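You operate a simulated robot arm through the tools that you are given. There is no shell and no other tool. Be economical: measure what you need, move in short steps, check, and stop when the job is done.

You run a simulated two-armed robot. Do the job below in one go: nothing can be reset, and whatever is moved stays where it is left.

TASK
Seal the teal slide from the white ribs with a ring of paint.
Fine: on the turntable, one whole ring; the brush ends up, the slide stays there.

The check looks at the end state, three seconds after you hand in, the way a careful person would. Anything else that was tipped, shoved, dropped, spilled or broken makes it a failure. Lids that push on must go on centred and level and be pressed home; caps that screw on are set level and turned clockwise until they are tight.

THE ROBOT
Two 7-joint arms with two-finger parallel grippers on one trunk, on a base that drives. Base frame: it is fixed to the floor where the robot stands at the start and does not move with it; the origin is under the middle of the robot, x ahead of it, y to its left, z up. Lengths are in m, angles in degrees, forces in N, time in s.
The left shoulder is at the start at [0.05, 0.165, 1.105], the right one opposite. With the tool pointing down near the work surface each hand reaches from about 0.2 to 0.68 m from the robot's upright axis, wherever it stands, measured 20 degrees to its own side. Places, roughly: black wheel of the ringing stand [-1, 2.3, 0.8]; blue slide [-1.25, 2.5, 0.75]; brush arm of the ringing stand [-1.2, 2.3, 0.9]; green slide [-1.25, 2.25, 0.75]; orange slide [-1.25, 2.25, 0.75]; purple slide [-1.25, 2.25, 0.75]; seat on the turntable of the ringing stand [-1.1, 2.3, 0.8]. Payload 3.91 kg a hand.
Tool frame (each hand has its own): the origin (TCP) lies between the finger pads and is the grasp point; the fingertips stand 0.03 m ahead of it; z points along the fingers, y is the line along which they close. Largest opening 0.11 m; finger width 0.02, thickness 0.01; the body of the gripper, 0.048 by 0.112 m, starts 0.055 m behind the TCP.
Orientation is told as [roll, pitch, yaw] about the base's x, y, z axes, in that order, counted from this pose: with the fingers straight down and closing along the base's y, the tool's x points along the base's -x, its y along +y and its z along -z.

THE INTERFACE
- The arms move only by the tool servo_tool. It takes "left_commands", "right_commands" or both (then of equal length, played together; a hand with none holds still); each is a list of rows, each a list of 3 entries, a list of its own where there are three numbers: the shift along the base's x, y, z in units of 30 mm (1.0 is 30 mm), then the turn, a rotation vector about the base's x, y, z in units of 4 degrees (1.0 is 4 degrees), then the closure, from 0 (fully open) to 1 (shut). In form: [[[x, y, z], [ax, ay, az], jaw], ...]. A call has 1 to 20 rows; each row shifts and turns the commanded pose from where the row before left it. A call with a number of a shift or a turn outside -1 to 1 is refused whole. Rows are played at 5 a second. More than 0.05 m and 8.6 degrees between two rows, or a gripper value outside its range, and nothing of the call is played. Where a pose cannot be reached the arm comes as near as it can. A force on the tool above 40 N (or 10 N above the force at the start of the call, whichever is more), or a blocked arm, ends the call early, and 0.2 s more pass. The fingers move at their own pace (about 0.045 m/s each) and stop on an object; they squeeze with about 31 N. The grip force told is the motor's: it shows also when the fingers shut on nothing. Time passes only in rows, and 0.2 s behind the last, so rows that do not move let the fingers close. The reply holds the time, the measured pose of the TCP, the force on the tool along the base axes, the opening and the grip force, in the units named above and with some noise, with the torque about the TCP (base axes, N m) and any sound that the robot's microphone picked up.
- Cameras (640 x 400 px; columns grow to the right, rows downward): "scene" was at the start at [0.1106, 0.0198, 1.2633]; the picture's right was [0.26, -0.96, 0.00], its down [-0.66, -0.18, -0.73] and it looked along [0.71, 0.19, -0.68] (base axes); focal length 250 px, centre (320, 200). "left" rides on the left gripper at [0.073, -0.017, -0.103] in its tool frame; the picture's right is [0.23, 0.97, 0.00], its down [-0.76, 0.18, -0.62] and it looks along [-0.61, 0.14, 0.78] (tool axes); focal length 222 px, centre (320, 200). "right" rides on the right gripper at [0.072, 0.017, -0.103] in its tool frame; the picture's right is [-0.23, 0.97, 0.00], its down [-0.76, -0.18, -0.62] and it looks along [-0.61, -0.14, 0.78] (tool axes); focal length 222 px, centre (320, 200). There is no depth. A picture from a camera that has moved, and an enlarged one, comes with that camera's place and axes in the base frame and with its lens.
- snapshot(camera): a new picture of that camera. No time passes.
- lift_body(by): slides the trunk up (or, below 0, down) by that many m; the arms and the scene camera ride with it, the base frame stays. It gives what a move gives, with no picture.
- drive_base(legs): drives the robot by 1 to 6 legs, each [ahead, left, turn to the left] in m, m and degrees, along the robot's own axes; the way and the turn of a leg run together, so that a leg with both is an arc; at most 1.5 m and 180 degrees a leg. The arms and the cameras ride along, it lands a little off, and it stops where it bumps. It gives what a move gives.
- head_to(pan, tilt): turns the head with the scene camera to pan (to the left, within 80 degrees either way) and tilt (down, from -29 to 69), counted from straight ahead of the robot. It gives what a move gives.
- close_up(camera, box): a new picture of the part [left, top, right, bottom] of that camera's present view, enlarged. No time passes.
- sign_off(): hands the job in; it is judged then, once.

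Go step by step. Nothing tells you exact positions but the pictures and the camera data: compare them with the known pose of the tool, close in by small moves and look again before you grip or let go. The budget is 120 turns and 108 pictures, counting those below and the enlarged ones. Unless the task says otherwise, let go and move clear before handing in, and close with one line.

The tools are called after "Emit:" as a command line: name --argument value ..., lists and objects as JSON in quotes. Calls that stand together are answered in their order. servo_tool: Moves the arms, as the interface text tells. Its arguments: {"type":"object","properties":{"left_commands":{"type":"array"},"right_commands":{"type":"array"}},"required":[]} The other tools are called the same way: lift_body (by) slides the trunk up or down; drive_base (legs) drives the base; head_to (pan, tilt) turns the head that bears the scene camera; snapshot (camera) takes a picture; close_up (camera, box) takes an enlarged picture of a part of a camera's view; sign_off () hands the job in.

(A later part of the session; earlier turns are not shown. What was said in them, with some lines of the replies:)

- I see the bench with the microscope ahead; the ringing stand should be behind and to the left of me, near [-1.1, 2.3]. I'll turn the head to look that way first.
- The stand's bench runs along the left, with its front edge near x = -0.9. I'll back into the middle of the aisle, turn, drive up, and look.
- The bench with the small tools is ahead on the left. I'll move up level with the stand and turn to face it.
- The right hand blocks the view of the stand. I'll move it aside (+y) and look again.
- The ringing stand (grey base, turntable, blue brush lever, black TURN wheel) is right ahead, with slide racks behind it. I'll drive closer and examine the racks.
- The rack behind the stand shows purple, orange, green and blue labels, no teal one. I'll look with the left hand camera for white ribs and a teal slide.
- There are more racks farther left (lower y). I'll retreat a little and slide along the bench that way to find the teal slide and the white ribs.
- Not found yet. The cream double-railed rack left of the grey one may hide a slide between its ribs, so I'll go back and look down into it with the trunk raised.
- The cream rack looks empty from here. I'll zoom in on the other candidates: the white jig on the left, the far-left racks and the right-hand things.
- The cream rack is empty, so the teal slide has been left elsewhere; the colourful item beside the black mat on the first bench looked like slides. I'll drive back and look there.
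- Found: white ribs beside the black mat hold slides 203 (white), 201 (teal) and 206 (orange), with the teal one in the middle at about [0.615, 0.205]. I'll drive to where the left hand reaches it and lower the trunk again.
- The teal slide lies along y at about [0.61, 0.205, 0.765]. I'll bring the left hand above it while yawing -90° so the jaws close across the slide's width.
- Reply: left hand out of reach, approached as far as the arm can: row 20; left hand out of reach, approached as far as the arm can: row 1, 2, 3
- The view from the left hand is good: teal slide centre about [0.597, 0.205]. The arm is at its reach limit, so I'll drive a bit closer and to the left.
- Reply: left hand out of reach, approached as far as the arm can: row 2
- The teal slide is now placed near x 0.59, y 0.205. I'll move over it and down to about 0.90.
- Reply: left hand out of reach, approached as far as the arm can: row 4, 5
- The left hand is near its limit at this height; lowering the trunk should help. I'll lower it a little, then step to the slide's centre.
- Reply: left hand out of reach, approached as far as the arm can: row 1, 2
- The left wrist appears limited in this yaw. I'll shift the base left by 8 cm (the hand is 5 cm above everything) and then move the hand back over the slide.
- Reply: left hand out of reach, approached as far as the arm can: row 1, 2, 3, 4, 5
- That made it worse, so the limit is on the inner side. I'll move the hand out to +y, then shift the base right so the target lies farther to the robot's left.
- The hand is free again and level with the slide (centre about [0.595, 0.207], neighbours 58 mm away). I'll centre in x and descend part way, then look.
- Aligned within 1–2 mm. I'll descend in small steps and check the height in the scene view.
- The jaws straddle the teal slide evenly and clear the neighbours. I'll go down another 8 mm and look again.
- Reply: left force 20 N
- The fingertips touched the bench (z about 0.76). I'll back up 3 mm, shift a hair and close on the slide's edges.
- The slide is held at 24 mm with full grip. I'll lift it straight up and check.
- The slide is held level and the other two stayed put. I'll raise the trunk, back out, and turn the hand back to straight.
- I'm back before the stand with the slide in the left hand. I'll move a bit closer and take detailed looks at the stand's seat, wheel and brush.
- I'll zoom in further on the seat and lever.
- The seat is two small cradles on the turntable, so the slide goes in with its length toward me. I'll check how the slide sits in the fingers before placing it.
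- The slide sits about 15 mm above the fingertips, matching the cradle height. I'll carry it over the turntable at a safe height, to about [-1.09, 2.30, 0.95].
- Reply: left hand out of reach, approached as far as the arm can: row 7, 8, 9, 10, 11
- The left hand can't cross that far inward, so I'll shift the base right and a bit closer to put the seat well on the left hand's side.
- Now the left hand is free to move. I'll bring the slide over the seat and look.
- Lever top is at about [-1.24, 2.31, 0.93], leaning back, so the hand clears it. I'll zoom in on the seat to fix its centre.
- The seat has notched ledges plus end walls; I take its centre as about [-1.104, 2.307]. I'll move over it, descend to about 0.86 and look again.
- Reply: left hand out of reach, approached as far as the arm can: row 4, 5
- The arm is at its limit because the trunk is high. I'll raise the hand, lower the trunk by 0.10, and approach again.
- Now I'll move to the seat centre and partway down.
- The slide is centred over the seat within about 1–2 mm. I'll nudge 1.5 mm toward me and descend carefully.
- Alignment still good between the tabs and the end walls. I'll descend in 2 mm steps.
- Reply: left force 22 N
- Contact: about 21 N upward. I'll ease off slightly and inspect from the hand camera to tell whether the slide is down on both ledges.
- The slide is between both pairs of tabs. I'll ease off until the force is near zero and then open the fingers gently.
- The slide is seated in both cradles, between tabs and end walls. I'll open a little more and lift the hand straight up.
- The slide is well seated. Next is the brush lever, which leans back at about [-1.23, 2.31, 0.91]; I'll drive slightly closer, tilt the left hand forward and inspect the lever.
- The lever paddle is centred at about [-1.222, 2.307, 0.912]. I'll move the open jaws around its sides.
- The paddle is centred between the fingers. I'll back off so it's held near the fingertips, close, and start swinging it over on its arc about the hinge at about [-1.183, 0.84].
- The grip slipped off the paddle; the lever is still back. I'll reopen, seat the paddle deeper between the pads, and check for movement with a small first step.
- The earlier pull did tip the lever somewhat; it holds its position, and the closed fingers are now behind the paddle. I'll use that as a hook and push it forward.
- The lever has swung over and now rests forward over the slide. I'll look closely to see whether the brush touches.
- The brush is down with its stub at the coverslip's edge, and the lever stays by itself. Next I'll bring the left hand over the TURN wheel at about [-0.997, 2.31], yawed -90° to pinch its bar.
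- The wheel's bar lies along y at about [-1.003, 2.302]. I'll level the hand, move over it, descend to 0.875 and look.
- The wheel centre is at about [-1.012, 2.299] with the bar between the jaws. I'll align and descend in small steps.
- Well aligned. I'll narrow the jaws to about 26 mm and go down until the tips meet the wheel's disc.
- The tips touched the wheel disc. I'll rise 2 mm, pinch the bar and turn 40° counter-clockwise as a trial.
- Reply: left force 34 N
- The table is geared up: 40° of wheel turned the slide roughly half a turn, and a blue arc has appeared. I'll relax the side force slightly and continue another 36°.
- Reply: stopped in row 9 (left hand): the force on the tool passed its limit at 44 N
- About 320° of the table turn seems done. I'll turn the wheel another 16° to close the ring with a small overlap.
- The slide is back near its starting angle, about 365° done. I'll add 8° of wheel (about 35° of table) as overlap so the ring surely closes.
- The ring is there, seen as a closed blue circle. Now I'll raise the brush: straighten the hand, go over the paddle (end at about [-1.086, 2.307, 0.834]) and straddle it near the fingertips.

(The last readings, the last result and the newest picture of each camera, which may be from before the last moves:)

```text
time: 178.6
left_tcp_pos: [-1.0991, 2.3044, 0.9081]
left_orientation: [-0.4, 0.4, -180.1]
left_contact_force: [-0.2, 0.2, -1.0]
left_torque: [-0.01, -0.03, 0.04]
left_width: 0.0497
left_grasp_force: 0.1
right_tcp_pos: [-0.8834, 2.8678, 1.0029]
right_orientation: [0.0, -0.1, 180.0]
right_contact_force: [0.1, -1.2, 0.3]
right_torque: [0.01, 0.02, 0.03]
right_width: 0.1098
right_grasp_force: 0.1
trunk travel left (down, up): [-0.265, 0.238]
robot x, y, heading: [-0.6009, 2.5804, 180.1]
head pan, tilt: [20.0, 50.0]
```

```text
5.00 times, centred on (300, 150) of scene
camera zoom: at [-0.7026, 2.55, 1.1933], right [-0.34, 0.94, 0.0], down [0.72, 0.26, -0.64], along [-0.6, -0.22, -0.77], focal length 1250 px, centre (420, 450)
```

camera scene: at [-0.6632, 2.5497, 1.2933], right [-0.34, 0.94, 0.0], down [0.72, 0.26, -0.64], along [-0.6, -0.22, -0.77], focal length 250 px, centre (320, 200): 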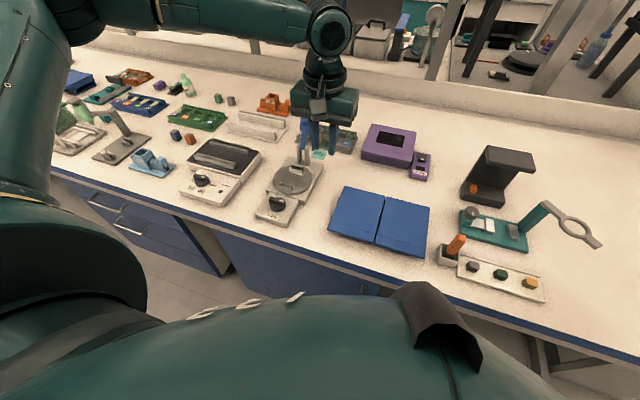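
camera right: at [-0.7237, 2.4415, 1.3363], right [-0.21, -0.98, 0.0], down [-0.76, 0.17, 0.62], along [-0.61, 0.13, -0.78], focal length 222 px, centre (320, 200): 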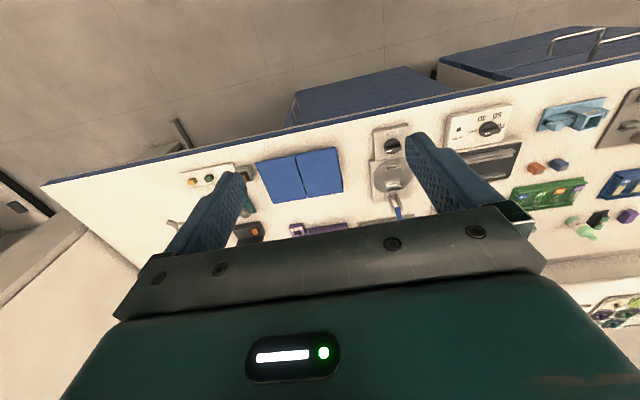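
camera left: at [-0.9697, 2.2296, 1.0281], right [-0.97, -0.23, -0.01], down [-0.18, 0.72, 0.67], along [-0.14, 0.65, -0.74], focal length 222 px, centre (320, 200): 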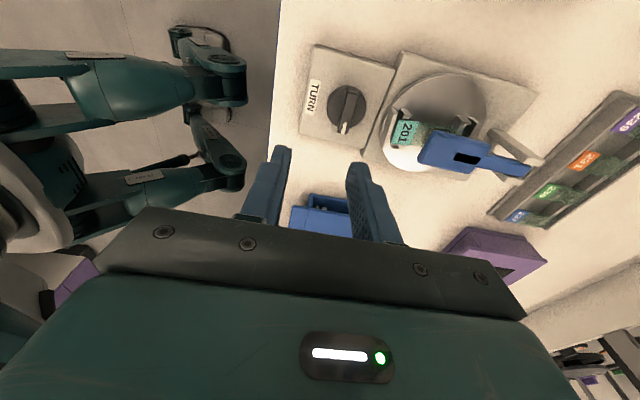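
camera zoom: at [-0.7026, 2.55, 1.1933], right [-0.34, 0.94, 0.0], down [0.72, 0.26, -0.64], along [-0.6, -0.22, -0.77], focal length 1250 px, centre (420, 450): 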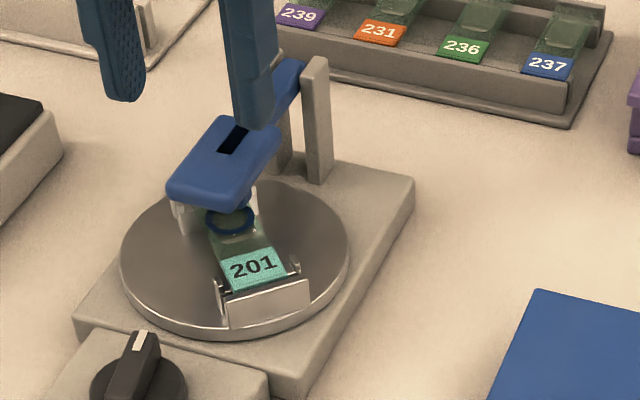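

The paddle is centred (y about 2.306) and spans x -1.085 to -1.135. I'll lower until the tips are just below the paddle but above the cradles, then pinch.

Emit:
servo_tool --left_commands '[[[0.12, 0.06, -0.5], [0, 0, 0], 0.6], [[0, 0, -0.5], [0, 0, 0], 0.6], [[0, 0, -0.5], [0, 0, 0], 0.6], [[0, 0, -0.38], [0, 0, 0], 0.6], [[0, 0, 0], [0, 0, 0], 0.65], [[0, 0, 0], [0, 0, 0], 0.75], [[0, 0, 0], [0, 0, 0], 0.9], [[0, 0, 0], [0, 0, 0], 0.9]]'

Emit:
close_up --camera "scene" --box '[260, 110, 340, 190]'

```text
time: 180.4
left_tcp_pos: [-1.0983, 2.3069, 0.8509]
left_orientation: [-0.3, 0.4, -180.0]
left_contact_force: [0.0, 2.8, -0.1]
left_torque: [-0.04, -0.05, -0.04]
left_width: 0.0335
left_grasp_force: 45.2
right_tcp_pos: [-0.8838, 2.8674, 1.0026]
right_orientation: [0.0, 0.0, 179.9]
right_contact_force: [-0.5, -0.4, 0.4]
right_torque: [0.0, 0.01, 0.04]
right_width: 0.1103
right_grasp_force: 0.0
trunk travel left (down, up): [-0.265, 0.238]
robot x, y, heading: [-0.6011, 2.5784, 180.1]
head pan, tilt: [20.0, 50.0]
```

```text
5.00 times, centred on (300, 150) of scene
camera zoom: at [-0.7027, 2.5501, 1.1933], right [-0.34, 0.94, 0.0], down [0.72, 0.26, -0.64], along [-0.6, -0.22, -0.77], focal length 1250 px, centre (420, 450)
```

zoom: 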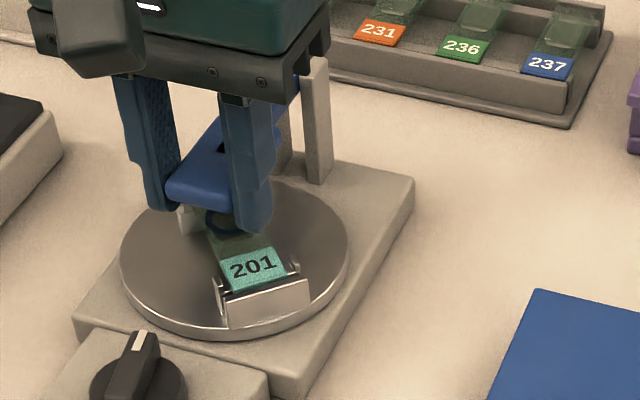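

Pinched at 33.5 mm. I'll lift the lever along its arc.

Emit:
servo_tool --left_commands '[[[-0.063, 0, 0.59], [0, 0, 0], 0.9], [[-0.18, 0, 0.563], [0, 0, 0], 0.9], [[-0.297, 0, 0.513], [0, 0, 0], 0.9], [[-0.397, 0, 0.44], [0, 0.7, 0], 0.9], [[-0.48, 0, 0.347], [0, 0.7, 0], 0.9], [[-0.54, 0, 0.24], [0, 0.7, 0], 0.9]]'

Emit:
close_up --camera "scene" --box '[240, 70, 360, 190]'

```text
time: 181.8
left_tcp_pos: [-1.1539, 2.3084, 0.937]
left_orientation: [-0.4, -8.1, 179.9]
left_contact_force: [18.8, 8.4, 6.5]
left_torque: [-0.29, -1.55, 0.25]
left_width: 0.0332
left_grasp_force: 45.3
right_tcp_pos: [-0.8833, 2.867, 1.0041]
right_orientation: [0.1, -0.1, 179.8]
right_contact_force: [-0.7, 0.1, -0.6]
right_torque: [-0.02, -0.03, 0.01]
right_width: 0.1099
right_grasp_force: 0.0
trunk travel left (down, up): [-0.265, 0.238]
robot x, y, heading: [-0.6012, 2.5803, 179.6]
head pan, tilt: [20.0, 50.0]
```

```text
3.33 times, centred on (300, 130) of scene
camera zoom: at [-0.7006, 2.5509, 1.1938], right [-0.34, 0.94, 0.0], down [0.72, 0.26, -0.64], along [-0.61, -0.22, -0.76], focal length 833 px, centre (387, 433)
```

zoom: 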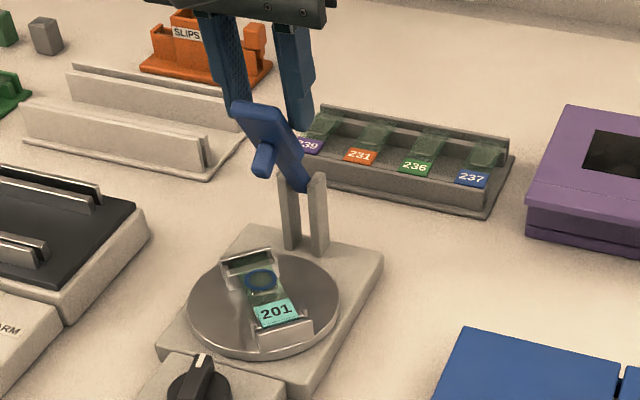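

The lever is coming up and the ring on the slide looks complete. I'll continue the swing past vertical to its rest.

Emit:
servo_tool --left_commands '[[[-0.5, 0, 0.1], [0, 0.7, 0], 0.9], [[-0.593, 0, 0], [0, 0.7, 0], 0.9], [[-0.58, 0, -0.1], [0, 0.7, 0], 0.9], [[-0.453, 0, -0.19], [0, 0.7, 0], 0.9]]'

Emit:
close_up --camera "scene" --box '[240, 50, 360, 170]'

```text
time: 182.8
left_tcp_pos: [-1.2173, 2.3063, 0.9287]
left_orientation: [-0.3, -19.3, -180.0]
left_contact_force: [0.0, 0.9, 0.1]
left_torque: [0.0, 0.03, 0.0]
left_width: 0.011
left_grasp_force: 0.1
right_tcp_pos: [-0.8837, 2.8676, 1.003]
right_orientation: [0.0, 0.1, 179.9]
right_contact_force: [-0.4, -0.5, -0.3]
right_torque: [-0.01, -0.03, -0.05]
right_width: 0.1103
right_grasp_force: 0.0
trunk travel left (down, up): [-0.265, 0.238]
robot x, y, heading: [-0.6052, 2.5778, 179.9]
head pan, tilt: [20.0, 50.0]
```

```text
3.33 times, centred on (300, 110) of scene
camera zoom: at [-0.7026, 2.55, 1.1933], right [-0.34, 0.94, 0.0], down [0.72, 0.26, -0.64], along [-0.6, -0.22, -0.77], focal length 833 px, centre (387, 500)
```

zoom: 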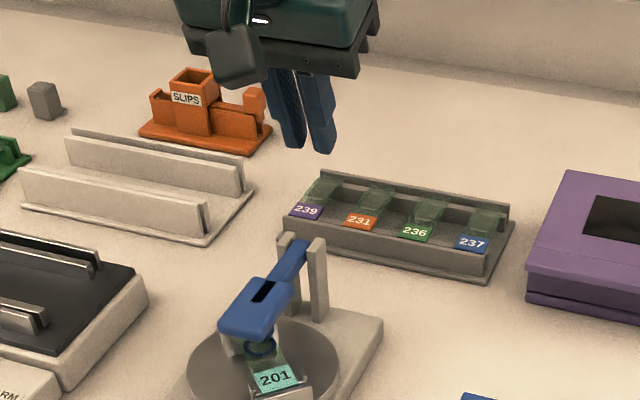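

The paddle slipped out near the end and dropped back onto the ring line. I'll re-grip with the hand tilted 40° forward and rotate the hand along with the lever, so it twists less in the grip. First I'll reposition and raise the trunk for reach.

Emit:
servo_tool --left_commands '[[[0, 0, 1], [0, 0, 0], 0.8], [[0.7, 0, 1], [0, 0.87, 0], 0.55], [[0.7, 0, 0], [0, 0.87, 0], 0.55], [[0.7, 0, 0], [0, 0.87, 0], 0.55], [[0.7, 0, 0], [0, 0.87, 0], 0.55], [[0.7, 0, 0], [0, 0.87, 0], 0.55], [[0.75, 0, 0], [0, 0.87, 0], 0.55]]'

Emit:
lift_body --by 0.06

```text
time: 184.4
left_tcp_pos: [-1.0921, 2.3064, 0.9905]
left_orientation: [-0.5, -40.2, -180.0]
left_contact_force: [-0.6, -0.2, 1.0]
left_torque: [0.06, 0.02, 0.0]
left_width: 0.0496
left_grasp_force: 0.1
right_tcp_pos: [-0.883, 2.8659, 1.0042]
right_orientation: [0.0, 0.0, 179.8]
right_contact_force: [-0.1, -0.5, -0.8]
right_torque: [-0.01, -0.01, -0.01]
right_width: 0.1098
right_grasp_force: 0.2
trunk travel left (down, up): [-0.265, 0.238]
robot x, y, heading: [-0.5984, 2.5769, 179.8]
head pan, tilt: [20.0, 50.0]
```

```text
time: 185.4
left_tcp_pos: [-1.0924, 2.3068, 1.0496]
left_orientation: [-0.4, -40.0, -179.8]
left_contact_force: [-1.0, -0.5, -1.1]
left_torque: [-0.03, 0.01, -0.04]
left_width: 0.0495
left_grasp_force: 0.0
right_tcp_pos: [-0.8844, 2.8673, 1.0628]
right_orientation: [0.0, -0.1, 179.9]
right_contact_force: [0.1, 0.6, -1.2]
right_torque: [0.01, 0.04, 0.04]
right_width: 0.11
right_grasp_force: 0.0
trunk travel left (down, up): [-0.325, 0.178]
robot x, y, heading: [-0.5992, 2.5769, 180.0]
head pan, tilt: [20.0, 50.0]
```

Emit:
servo_tool --left_commands '[[[0, 0, -0.95], [0, 0, 0], 0.58], [[0, 0, -0.95], [0, 0, 0], 0.58], [[0, 0, -0.95], [0, 0, 0], 0.58], [[0, 0, -0.95], [0, 0, 0], 0.58], [[0, 0, -0.95], [0, 0, 0], 0.58], [[0, 0, -0.9], [0, 0, 0], 0.58], [[0, 0, 0], [0, 0, 0], 0.58]]'

Emit:
close_up --camera "scene" --box '[240, 100, 360, 220]'

```text
time: 187.0
left_tcp_pos: [-1.0904, 2.307, 0.88]
left_orientation: [-0.5, -40.3, -179.9]
left_contact_force: [0.5, -0.3, -0.3]
left_torque: [0.03, 0.01, -0.01]
left_width: 0.0462
left_grasp_force: 0.1
right_tcp_pos: [-0.8841, 2.867, 1.0629]
right_orientation: [0.1, 0.0, 180.0]
right_contact_force: [1.0, 0.2, 0.4]
right_torque: [-0.01, 0.0, -0.02]
right_width: 0.1101
right_grasp_force: 0.1
trunk travel left (down, up): [-0.325, 0.178]
robot x, y, heading: [-0.6057, 2.5802, 180.0]
head pan, tilt: [20.0, 50.0]
```

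```text
3.33 times, centred on (300, 160) of scene
camera zoom: at [-0.7026, 2.55, 1.2533], right [-0.34, 0.94, 0.0], down [0.72, 0.26, -0.64], along [-0.6, -0.22, -0.77], focal length 833 px, centre (387, 333)
```

zoom: 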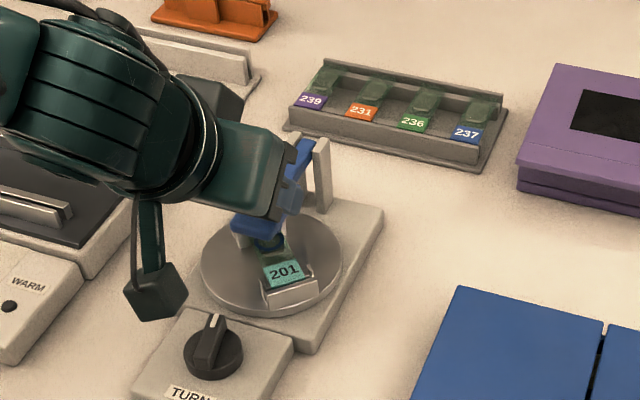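

Clear so far. I'll lower the last 30 mm, pinch the paddle, and swing it up with the hand rotating along.

Emit:
servo_tool --left_commands '[[[0, 0, -0.5], [0, 0, 0], 0.58], [[0, 0, -0.5], [0, 0, 0], 0.58], [[0, 0, 0], [0, 0, 0], 0.65], [[0, 0, 0], [0, 0, 0], 0.75], [[0, 0, 0], [0, 0, 0], 0.9], [[0, 0, 0], [0, 0, 0], 0.9]]'

Emit:
servo_tool --left_commands '[[[-0.067, 0, 0.543], [0, -1, 0], 0.9], [[-0.163, 0, 0.523], [0, -1, 0], 0.9], [[-0.253, 0, 0.487], [0, -1, 0], 0.9], [[-0.337, 0, 0.433], [0, -1, 0], 0.9], [[-0.413, 0, 0.37], [0, -1, 0], 0.9], [[-0.47, 0, 0.29], [0, -1, 0], 0.9], [[-0.517, 0, 0.203], [0, -1, 0], 0.9]]'

Emit:
close_up --camera "scene" --box '[240, 100, 360, 220]'

```text
time: 188.4
left_tcp_pos: [-1.0936, 2.3078, 0.8492]
left_orientation: [-0.4, -40.1, -180.0]
left_contact_force: [-0.7, 5.7, -0.9]
left_torque: [0.0, -0.01, 0.51]
left_width: 0.0336
left_grasp_force: 45.0
right_tcp_pos: [-0.8837, 2.8671, 1.063]
right_orientation: [0.0, 0.0, 179.8]
right_contact_force: [-0.1, 0.3, 0.0]
right_torque: [0.0, -0.01, -0.02]
right_width: 0.1101
right_grasp_force: 0.1
trunk travel left (down, up): [-0.325, 0.178]
robot x, y, heading: [-0.6008, 2.579, 179.6]
head pan, tilt: [20.0, 50.0]
```

```text
time: 190.0
left_tcp_pos: [-1.1558, 2.3076, 0.9375]
left_orientation: [-0.4, -12.0, 179.9]
left_contact_force: [16.5, 6.2, 10.0]
left_torque: [-0.24, -1.36, 0.15]
left_width: 0.0333
left_grasp_force: 45.5
right_tcp_pos: [-0.8819, 2.8683, 1.0638]
right_orientation: [0.1, 0.0, 179.9]
right_contact_force: [-0.1, 0.0, -0.3]
right_torque: [0.02, 0.0, -0.02]
right_width: 0.1101
right_grasp_force: 0.2
trunk travel left (down, up): [-0.325, 0.178]
robot x, y, heading: [-0.6023, 2.5785, 180.0]
head pan, tilt: [20.0, 50.0]
```

```text
3.33 times, centred on (300, 160) of scene
camera zoom: at [-0.7001, 2.5509, 1.254], right [-0.34, 0.94, 0.0], down [0.72, 0.26, -0.64], along [-0.61, -0.22, -0.76], focal length 833 px, centre (387, 333)
```

zoom: 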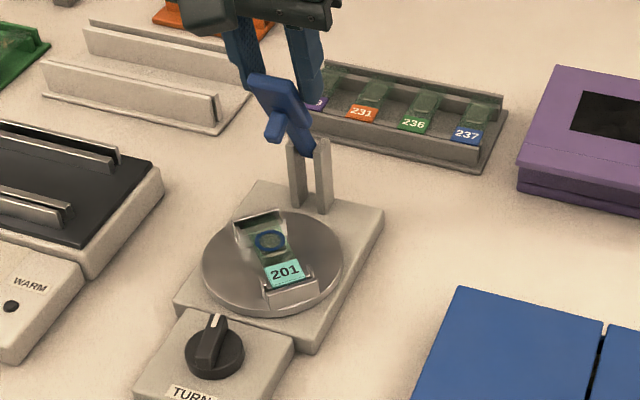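

The lever is up about 65–70° and the ring below looks good. To avoid slipping again I'll first rotate the hand in place to relieve the twist, then carry on over the top a bit wider.

Emit:
servo_tool --left_commands '[[[0, 0, 0.1], [0, -1, 0], 0.9], [[0, 0, 0.05], [0, -1, 0], 0.9], [[0, 0, 0], [0, -1, 0], 0.9], [[0, 0, 0], [0, -1, 0], 0.9]]'

```text
time: 191.0
left_tcp_pos: [-1.1635, 2.3084, 0.9401]
left_orientation: [-0.6, 3.6, -180.0]
left_contact_force: [-17.5, 12.0, -3.7]
left_torque: [-0.39, 1.64, 0.18]
left_width: 0.0338
left_grasp_force: 45.4
right_tcp_pos: [-0.886, 2.8678, 1.0626]
right_orientation: [0.1, 0.2, 179.8]
right_contact_force: [0.2, 1.0, -0.1]
right_torque: [-0.01, 0.02, 0.0]
right_width: 0.11
right_grasp_force: 0.2
trunk travel left (down, up): [-0.325, 0.178]
robot x, y, heading: [-0.6016, 2.5793, 179.7]
head pan, tilt: [20.0, 50.0]
```

The torque reversed, so the lever follows the hand. I'll continue translating back past vertical.

Emit:
servo_tool --left_commands '[[[-0.4, 0, 0.05], [0, -0.3, 0], 0.9], [[-0.4, 0, 0.03], [0, -0.3, 0], 0.9], [[-0.4, 0, -0.05], [0, -0.3, 0], 0.9]]'

Emit:
close_up --camera "scene" --box '[240, 80, 360, 200]'

```text
time: 191.4
left_tcp_pos: [-1.1632, 2.3081, 0.9397]
left_orientation: [-1.1, 4.9, 179.6]
left_contact_force: [-9.5, 7.1, -11.7]
left_torque: [-0.7, 0.71, 0.51]
left_width: 0.0336
left_grasp_force: 44.5
left hand out of reach, approached as far as the arm can: row 1, 2
right_tcp_pos: [-0.885, 2.8677, 1.0623]
right_orientation: [0.0, 0.1, 179.7]
right_contact_force: [-0.1, 0.0, 0.4]
right_torque: [-0.03, -0.01, -0.01]
right_width: 0.1097
right_grasp_force: 0.2
trunk travel left (down, up): [-0.325, 0.178]
robot x, y, heading: [-0.5995, 2.5776, 179.5]
head pan, tilt: [20.0, 50.0]
stopped in row 2 (left hand): the force on the tool passed its limit at 43 N (the readings are from after the stop); the commanded pose is now the measured one
```

```text
3.33 times, centred on (300, 140) of scene
camera zoom: at [-0.7041, 2.5505, 1.2531], right [-0.34, 0.94, 0.0], down [0.72, 0.26, -0.64], along [-0.6, -0.22, -0.77], focal length 833 px, centre (387, 400)
```

zoom: 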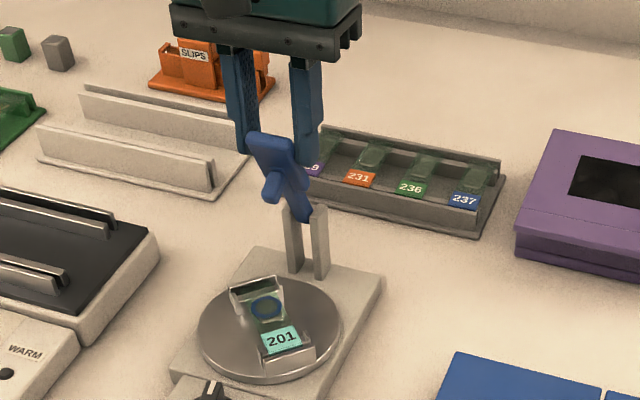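

The arm is at its reach limit in this tilt with the lever about 75° up. At the top the arc is nearly horizontal, so I'll drive the base forward 35 mm to carry the lever past vertical.

Emit:
drive_base --legs '[[0.035, 0, 0]]'

Emit:
close_up --camera "scene" --box '[240, 80, 360, 200]'

```text
time: 192.3
left_tcp_pos: [-1.1992, 2.3082, 0.9451]
left_orientation: [-1.1, 4.4, 179.6]
left_contact_force: [-12.6, 6.7, 5.4]
left_torque: [-0.59, 1.27, -0.02]
left_width: 0.0329
left_grasp_force: 44.9
right_tcp_pos: [-0.921, 2.8699, 1.0639]
right_orientation: [0.1, 0.0, 179.8]
right_contact_force: [0.0, 1.2, -0.8]
right_torque: [0.02, 0.03, -0.02]
right_width: 0.1099
right_grasp_force: 0.0
trunk travel left (down, up): [-0.325, 0.178]
robot x, y, heading: [-0.6386, 2.5757, 179.8]
head pan, tilt: [20.0, 50.0]
```

```text
3.33 times, centred on (300, 140) of scene
camera zoom: at [-0.7395, 2.5517, 1.2534], right [-0.34, 0.94, 0.0], down [0.72, 0.26, -0.64], along [-0.6, -0.22, -0.77], focal length 833 px, centre (387, 400)
```

zoom: 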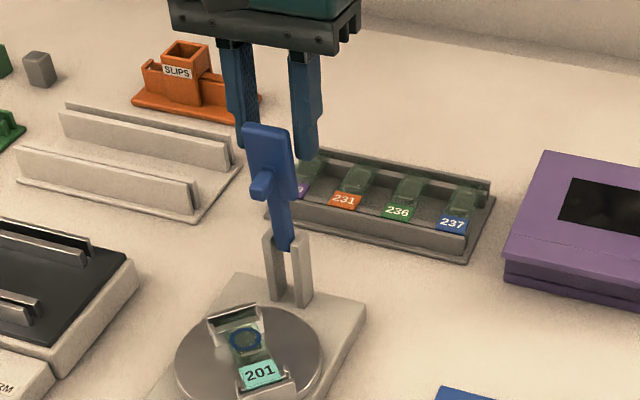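

The lever is now upright to slightly past vertical. I'll push another 15 mm to be well past, then release.

Emit:
drive_base --legs '[[0.015, 0, 0]]'

Emit:
servo_tool --left_commands '[[[0, 0, 0], [0, 0, 0], 0.66], [[0, 0, 0], [0, 0, 0], 0.6], [[0, 0, 0], [0, 0, 0], 0.5], [[0, 0, 0], [0, 0, 0], 0.5]]'

Emit:
close_up --camera "scene" --box '[240, 80, 360, 200]'

```text
time: 193.1
left_tcp_pos: [-1.2152, 2.307, 0.9448]
left_orientation: [-1.0, 4.3, 179.6]
left_contact_force: [0.3, 0.0, -0.4]
left_torque: [0.01, 0.02, 0.03]
left_width: 0.0111
left_grasp_force: 0.0
right_tcp_pos: [-0.9358, 2.8685, 1.0628]
right_orientation: [-0.1, 0.2, 179.9]
right_contact_force: [0.0, -0.1, -0.8]
right_torque: [0.0, -0.02, 0.01]
right_width: 0.1101
right_grasp_force: 0.1
trunk travel left (down, up): [-0.325, 0.178]
robot x, y, heading: [-0.6515, 2.5795, 179.6]
head pan, tilt: [20.0, 50.0]
```

```text
time: 194.1
left_tcp_pos: [-1.2144, 2.3075, 0.9445]
left_orientation: [-1.0, 4.2, 179.8]
left_contact_force: [0.8, -0.5, 0.0]
left_torque: [0.0, 0.0, -0.01]
left_width: 0.0547
left_grasp_force: 0.0
right_tcp_pos: [-0.9341, 2.8698, 1.0621]
right_orientation: [0.1, -0.1, 179.8]
right_contact_force: [1.0, 1.2, 0.4]
right_torque: [0.03, -0.01, -0.03]
right_width: 0.1097
right_grasp_force: 0.0
trunk travel left (down, up): [-0.325, 0.178]
robot x, y, heading: [-0.6538, 2.5823, 179.4]
head pan, tilt: [20.0, 50.0]
```

```text
3.33 times, centred on (300, 140) of scene
camera zoom: at [-0.7541, 2.5507, 1.2533], right [-0.34, 0.94, 0.0], down [0.72, 0.26, -0.64], along [-0.6, -0.22, -0.77], focal length 833 px, centre (387, 400)
```

zoom: 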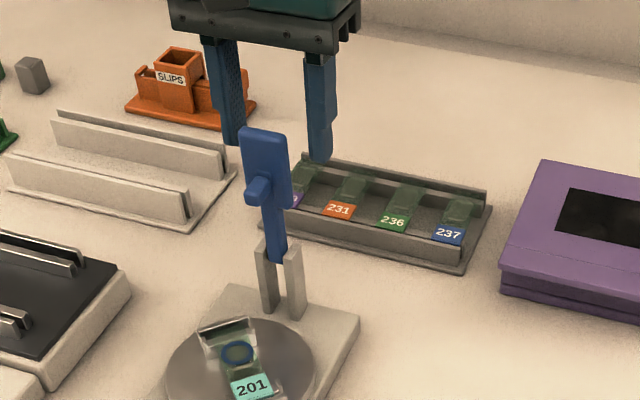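

The lever stands by itself, past vertical. I'll lift the hand straight up and check that it stays.

Emit:
servo_tool --left_commands '[[[0, 0, 0.6], [0, 0, 0], 0.4], [[0, 0, 0.8], [0, 0, 0], 0.4], [[0, 0, 0.8], [0, 0, 0], 0.4], [[0, 0, 0.8], [0, 0, 0], 0.4], [[0.7, 0, 0.3], [0, 0, 0], 0.4], [[0.8, 0, 0], [0, 0, 0], 1], [[0.8, 0, 0], [0, 0, 0], 1], [[0.8, 0, 0], [0, 0, 0], 1]]'

Emit:
snapshot --camera "left"

```text
time: 195.9
left_tcp_pos: [-1.1204, 2.3048, 1.0438]
left_orientation: [-1.1, 4.3, 179.9]
left_contact_force: [-0.2, 0.3, 0.3]
left_torque: [0.01, 0.0, -0.01]
left_width: 0.0
left_grasp_force: 4.0
right_tcp_pos: [-0.9343, 2.8681, 1.0646]
right_orientation: [0.0, 0.0, 179.9]
right_contact_force: [-0.6, 0.0, 0.0]
right_torque: [0.0, -0.02, -0.03]
right_width: 0.1104
right_grasp_force: 0.2
trunk travel left (down, up): [-0.325, 0.178]
robot x, y, heading: [-0.6545, 2.5776, 179.6]
head pan, tilt: [20.0, 50.0]
```

```text
11 pictures are left
camera left: at [-1.0559, 2.3192, 1.1532], right [0.22, -0.97, 0.0], down [-0.81, -0.19, 0.56], along [-0.55, -0.12, -0.83], focal length 222 px, centre (320, 200)
```

left: 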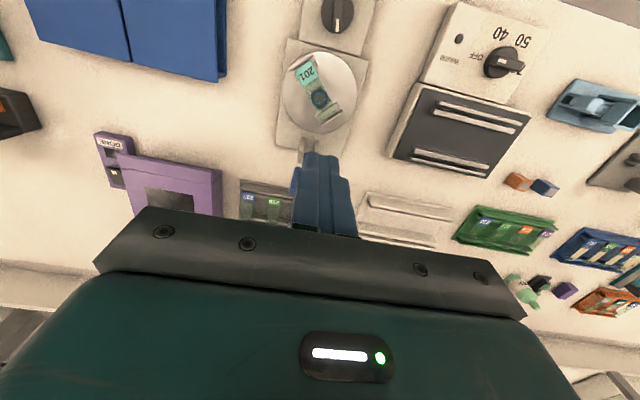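

The lever stayed up. I'll back away with the hands clear and inspect the ring and the lever.

Emit:
drive_base --legs '[[-0.25, 0, 0]]'

Emit:
servo_tool --left_commands '[[[0.5, -1, 0], [0, 0, 0], 0.5], [[0.5, -1, 0], [0, 0, 0], 0.5], [[0.5, -1, 0], [0, 0, 0], 0.5], [[0.5, -1, 0], [0, 0, 0], 0.5], [[0, -1, 0], [0, 0, 0], 0.5]]'

Emit:
snapshot --camera "scene"

```text
time: 197.7
left_tcp_pos: [-0.8736, 2.304, 1.0461]
left_orientation: [-1.0, 4.2, 179.7]
left_contact_force: [-0.1, -0.4, 0.4]
left_torque: [0.01, 0.0, -0.01]
left_width: 0.0
left_grasp_force: 30.6
right_tcp_pos: [-0.6871, 2.8675, 1.0623]
right_orientation: [0.1, -0.1, 179.8]
right_contact_force: [0.4, 0.9, -0.4]
right_torque: [-0.02, 0.0, -0.03]
right_width: 0.1102
right_grasp_force: 0.1
trunk travel left (down, up): [-0.325, 0.178]
robot x, y, heading: [-0.4039, 2.5764, 179.6]
head pan, tilt: [20.0, 50.0]
```

```text
time: 198.9
left_tcp_pos: [-0.8101, 2.153, 1.0435]
left_orientation: [-1.3, 4.2, 179.7]
left_contact_force: [0.6, -0.1, 0.6]
left_torque: [-0.02, -0.03, -0.02]
left_width: 0.0551
left_grasp_force: 0.1
right_tcp_pos: [-0.6871, 2.8671, 1.0643]
right_orientation: [0.1, -0.1, 179.8]
right_contact_force: [0.6, 0.3, -0.1]
right_torque: [-0.01, 0.01, 0.0]
right_width: 0.1102
right_grasp_force: 0.0
trunk travel left (down, up): [-0.325, 0.178]
robot x, y, heading: [-0.4102, 2.5819, 179.6]
head pan, tilt: [20.0, 50.0]
```

```text
10 pictures are left
camera scene: at [-0.5074, 2.5493, 1.2533], right [-0.34, 0.94, 0.0], down [0.72, 0.26, -0.64], along [-0.6, -0.22, -0.77], focal length 250 px, centre (320, 200)
```

scene: 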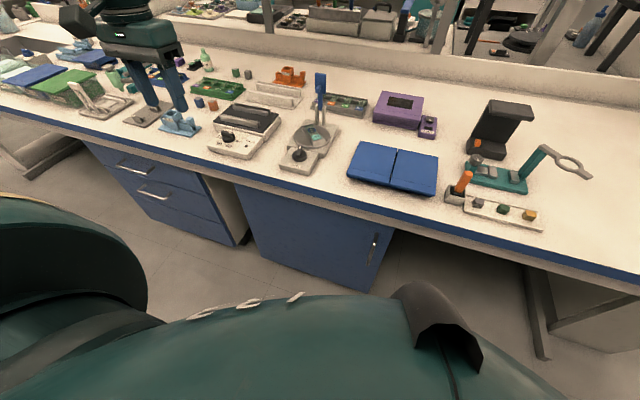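

Emit:
close_up --camera "scene" --box '[295, 115, 335, 155]'

Emit:
close_up --camera "scene" --box '[270, 60, 370, 180]'

```text
10.00 times, centred on (315, 135) of scene
camera zoom: at [-0.5074, 2.5493, 1.2533], right [-0.34, 0.94, 0.0], down [0.72, 0.26, -0.64], along [-0.6, -0.22, -0.77], focal length 2500 px, centre (370, 850)
```

zoom: 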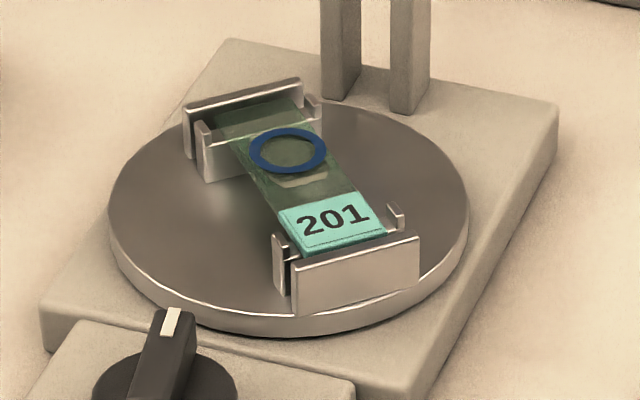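

```text
3.33 times, centred on (320, 120) of scene
camera zoom: at [-0.5074, 2.5493, 1.2533], right [-0.34, 0.94, 0.0], down [0.72, 0.26, -0.64], along [-0.6, -0.22, -0.77], focal length 833 px, centre (320, 467)
```

zoom: 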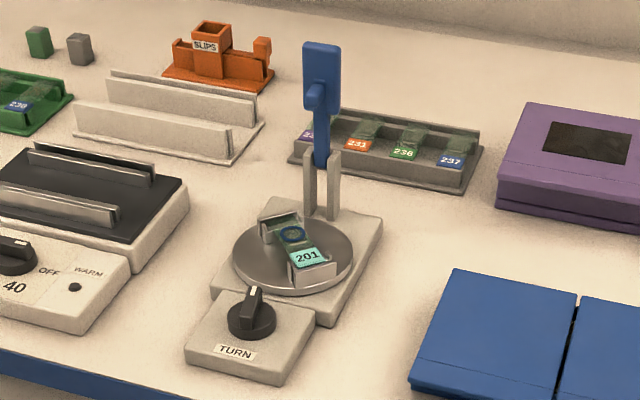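

The ring is whole and neatly around the coverslip, and the slide is in its seat. The lever is nearly vertical rather than leaning back as at the start, so I'll nudge it back onto its stop to be safe.

Emit:
drive_base --legs '[[0.2, 0, 0]]'

Emit:
servo_tool --left_commands '[[[0, 0.75, 0], [0, 1, 0], 1], [[0, 0.75, 0], [0, 1, 0], 1], [[0, 0.75, 0], [0, 1, 0], 1], [[0, 0.75, 0], [0, 1, 0], 1], [[0, 0.75, 0], [0, 1, 0], 1], [[-0.3, 0.75, 0], [0, 1, 0], 1], [[-0.6, 0.6, 0], [0, 0, 0], 1], [[-0.6, 0, -0.5], [0, 0, 0], 1], [[-0.6, 0, -0.7], [0, 0, 0], 1], [[-0.6, 0, -0.7], [0, 0, 0], 1], [[0, 0, -0.7], [0, 0, 0], 1], [[0, 0, 0], [0, 0, 0], 1]]'

Emit:
close_up --camera "scene" --box '[240, 60, 380, 200]'

```text
time: 200.5
left_tcp_pos: [-1.0096, 2.1532, 1.0433]
left_orientation: [-1.1, 4.2, 180.0]
left_contact_force: [0.3, 0.1, 0.2]
left_torque: [0.0, -0.01, 0.02]
left_width: 0.0551
left_grasp_force: 0.1
right_tcp_pos: [-0.8901, 2.8666, 1.0618]
right_orientation: [0.1, 0.1, -180.0]
right_contact_force: [0.9, -0.5, -0.2]
right_torque: [0.0, -0.01, 0.0]
right_width: 0.1101
right_grasp_force: 0.2
trunk travel left (down, up): [-0.325, 0.178]
robot x, y, heading: [-0.6106, 2.5778, 179.9]
head pan, tilt: [20.0, 50.0]
```

```text
time: 203.1
left_tcp_pos: [-1.0927, 2.3079, 0.9659]
left_orientation: [-1.1, -19.8, 179.9]
left_contact_force: [0.3, -0.6, 0.4]
left_torque: [-0.02, 0.07, 0.01]
left_width: 0.0
left_grasp_force: 31.1
right_tcp_pos: [-0.8896, 2.8667, 1.0632]
right_orientation: [0.0, 0.1, -180.0]
right_contact_force: [0.4, 0.4, -0.2]
right_torque: [-0.02, -0.02, -0.01]
right_width: 0.1101
right_grasp_force: 0.0
trunk travel left (down, up): [-0.325, 0.178]
robot x, y, heading: [-0.6085, 2.5786, 180.2]
head pan, tilt: [20.0, 50.0]
```

```text
2.86 times, centred on (310, 130) of scene
camera zoom: at [-0.707, 2.5497, 1.2533], right [-0.34, 0.94, 0.0], down [0.72, 0.26, -0.64], along [-0.6, -0.22, -0.77], focal length 714 px, centre (349, 400)
```

zoom: 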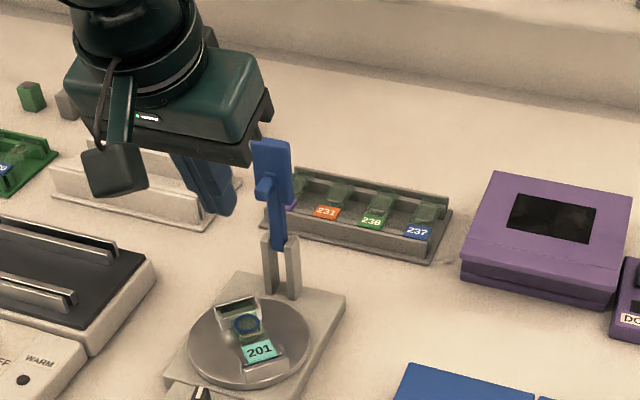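

The closed fingers are in front of the paddle. I'll push gently back in small steps until it meets its stop.

Emit:
servo_tool --left_commands '[[[-0.4, 0, -0.33], [0, 0, 0], 1], [[-0.4, 0, -0.33], [0, 0, 0], 1], [[-0.4, 0, 0], [0, 0, 0], 1], [[-0.4, 0, 0], [0, 0, 0], 1], [[-0.4, 0, 0], [0, 0, 0], 1], [[-0.3, 0, 0], [0, 0, 0], 1], [[-0.3, 0, 0], [0, 0, 0], 1], [[-0.3, 0, 0], [0, 0, 0], 1], [[-0.3, 0, 0], [0, 0, 0], 1]]'

Emit:
close_up --camera "scene" --box '[240, 60, 380, 200]'

```text
time: 205.1
left_tcp_pos: [-1.1851, 2.3076, 0.9489]
left_orientation: [-1.1, -19.9, 180.0]
left_contact_force: [0.9, 2.3, 10.1]
left_torque: [0.03, -0.01, 0.05]
left_width: 0.0001
left_grasp_force: 30.8
right_tcp_pos: [-0.8881, 2.867, 1.0633]
right_orientation: [0.2, 0.0, -180.0]
right_contact_force: [-0.3, 0.2, 0.2]
right_torque: [0.03, 0.0, 0.0]
right_width: 0.1103
right_grasp_force: 0.0
trunk travel left (down, up): [-0.325, 0.178]
robot x, y, heading: [-0.605, 2.5778, 180.1]
head pan, tilt: [20.0, 50.0]
```

```text
2.86 times, centred on (310, 130) of scene
camera zoom: at [-0.7061, 2.5504, 1.2537], right [-0.34, 0.94, 0.0], down [0.72, 0.26, -0.64], along [-0.6, -0.22, -0.77], focal length 714 px, centre (349, 400)
```

zoom: 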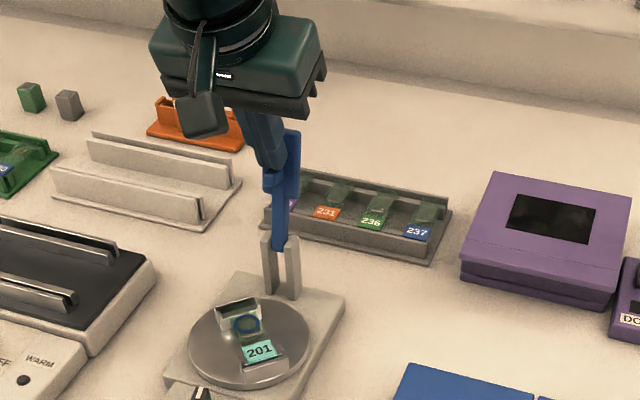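

The lever now leans back clearly. I'll retreat up and away and check it a last time.

Emit:
servo_tool --left_commands '[[[0.1, 0, 0.5], [0, 0, 0], 1], [[0.5, 0, 0.6], [0, 0, 0], 1], [[0.8, 0, 0.8], [0, 0, 0], 1], [[0.9, 0, 0.5], [0, 0, 0], 1], [[0.9, 0, 0], [0, 0, 0], 1], [[0.9, -0.5, 0], [0, 0, 0], 1], [[0.5, -0.9, 0], [0, 0, 0], 0.8], [[0, -0.9, 0], [0, 0, 0], 0.5], [[0, -0.9, 0], [0, 0, 0], 0.5]]'

Emit:
drive_base --legs '[[-0.2, 0, 0]]'

Emit:
close_up --camera "scene" --box '[270, 60, 370, 180]'

Emit:
close_up --camera "scene" --box '[295, 115, 335, 155]'

```text
time: 207.1
left_tcp_pos: [-1.0495, 2.2105, 1.0172]
left_orientation: [-1.1, -19.8, 179.9]
left_contact_force: [-0.1, 0.3, -0.4]
left_torque: [0.0, 0.01, -0.01]
left_width: 0.055
left_grasp_force: 0.0
right_tcp_pos: [-0.8897, 2.8671, 1.0631]
right_orientation: [-0.1, 0.0, -179.9]
right_contact_force: [-0.1, -1.1, 0.2]
right_torque: [-0.02, 0.0, 0.0]
right_width: 0.1098
right_grasp_force: 0.1
trunk travel left (down, up): [-0.325, 0.178]
robot x, y, heading: [-0.6051, 2.5775, 180.0]
head pan, tilt: [20.0, 50.0]
```

```text
time: 208.7
left_tcp_pos: [-0.8537, 2.2142, 1.0179]
left_orientation: [-1.1, -19.8, 179.2]
left_contact_force: [-0.1, 0.4, 0.1]
left_torque: [0.02, 0.01, -0.02]
left_width: 0.0548
left_grasp_force: 0.0
right_tcp_pos: [-0.6865, 2.8686, 1.0631]
right_orientation: [0.1, 0.0, 179.4]
right_contact_force: [-0.4, 0.3, -0.6]
right_torque: [0.01, -0.02, 0.01]
right_width: 0.11
right_grasp_force: 0.1
trunk travel left (down, up): [-0.325, 0.178]
robot x, y, heading: [-0.4088, 2.5776, 179.2]
head pan, tilt: [20.0, 50.0]
```

```text
3.33 times, centred on (320, 120) of scene
camera zoom: at [-0.5079, 2.5496, 1.2534], right [-0.33, 0.94, 0.0], down [0.72, 0.25, -0.64], along [-0.61, -0.21, -0.77], focal length 833 px, centre (320, 467)
```

zoom: 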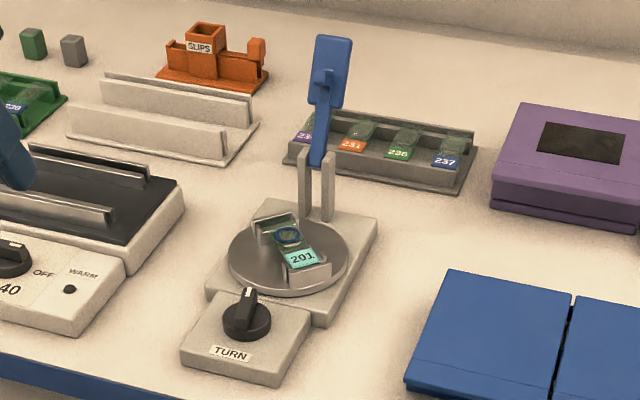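

```text
10.00 times, centred on (315, 135) of scene
camera zoom: at [-0.5079, 2.5496, 1.2534], right [-0.33, 0.94, 0.0], down [0.72, 0.25, -0.64], along [-0.61, -0.21, -0.77], focal length 2500 px, centre (370, 850)
```

zoom: 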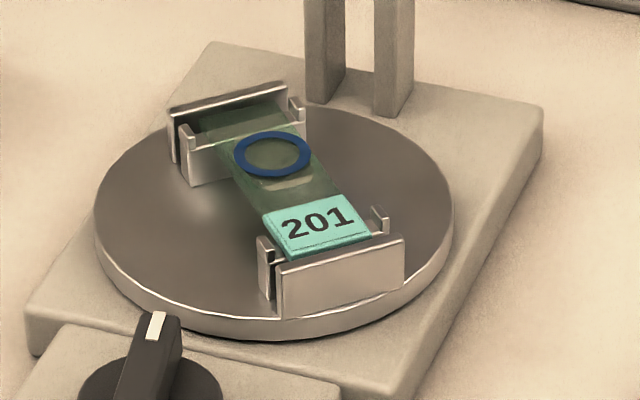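

The lever leans back at rest as it did at the start, the ring is whole, the slide is seated and both hands are clear. I'll hand in now.

Emit:
sign_off

```text
The job is handed in.
```

I took the teal slide (201) from the white ribs, seated it on the turntable and painted one closed ring around its coverslip. The brush is back up and the slide is still in its seat. When I first lifted the brush, the lever slipped and the brush dropped back onto the ring line, but the ring still looks clean and whole in the last picture.
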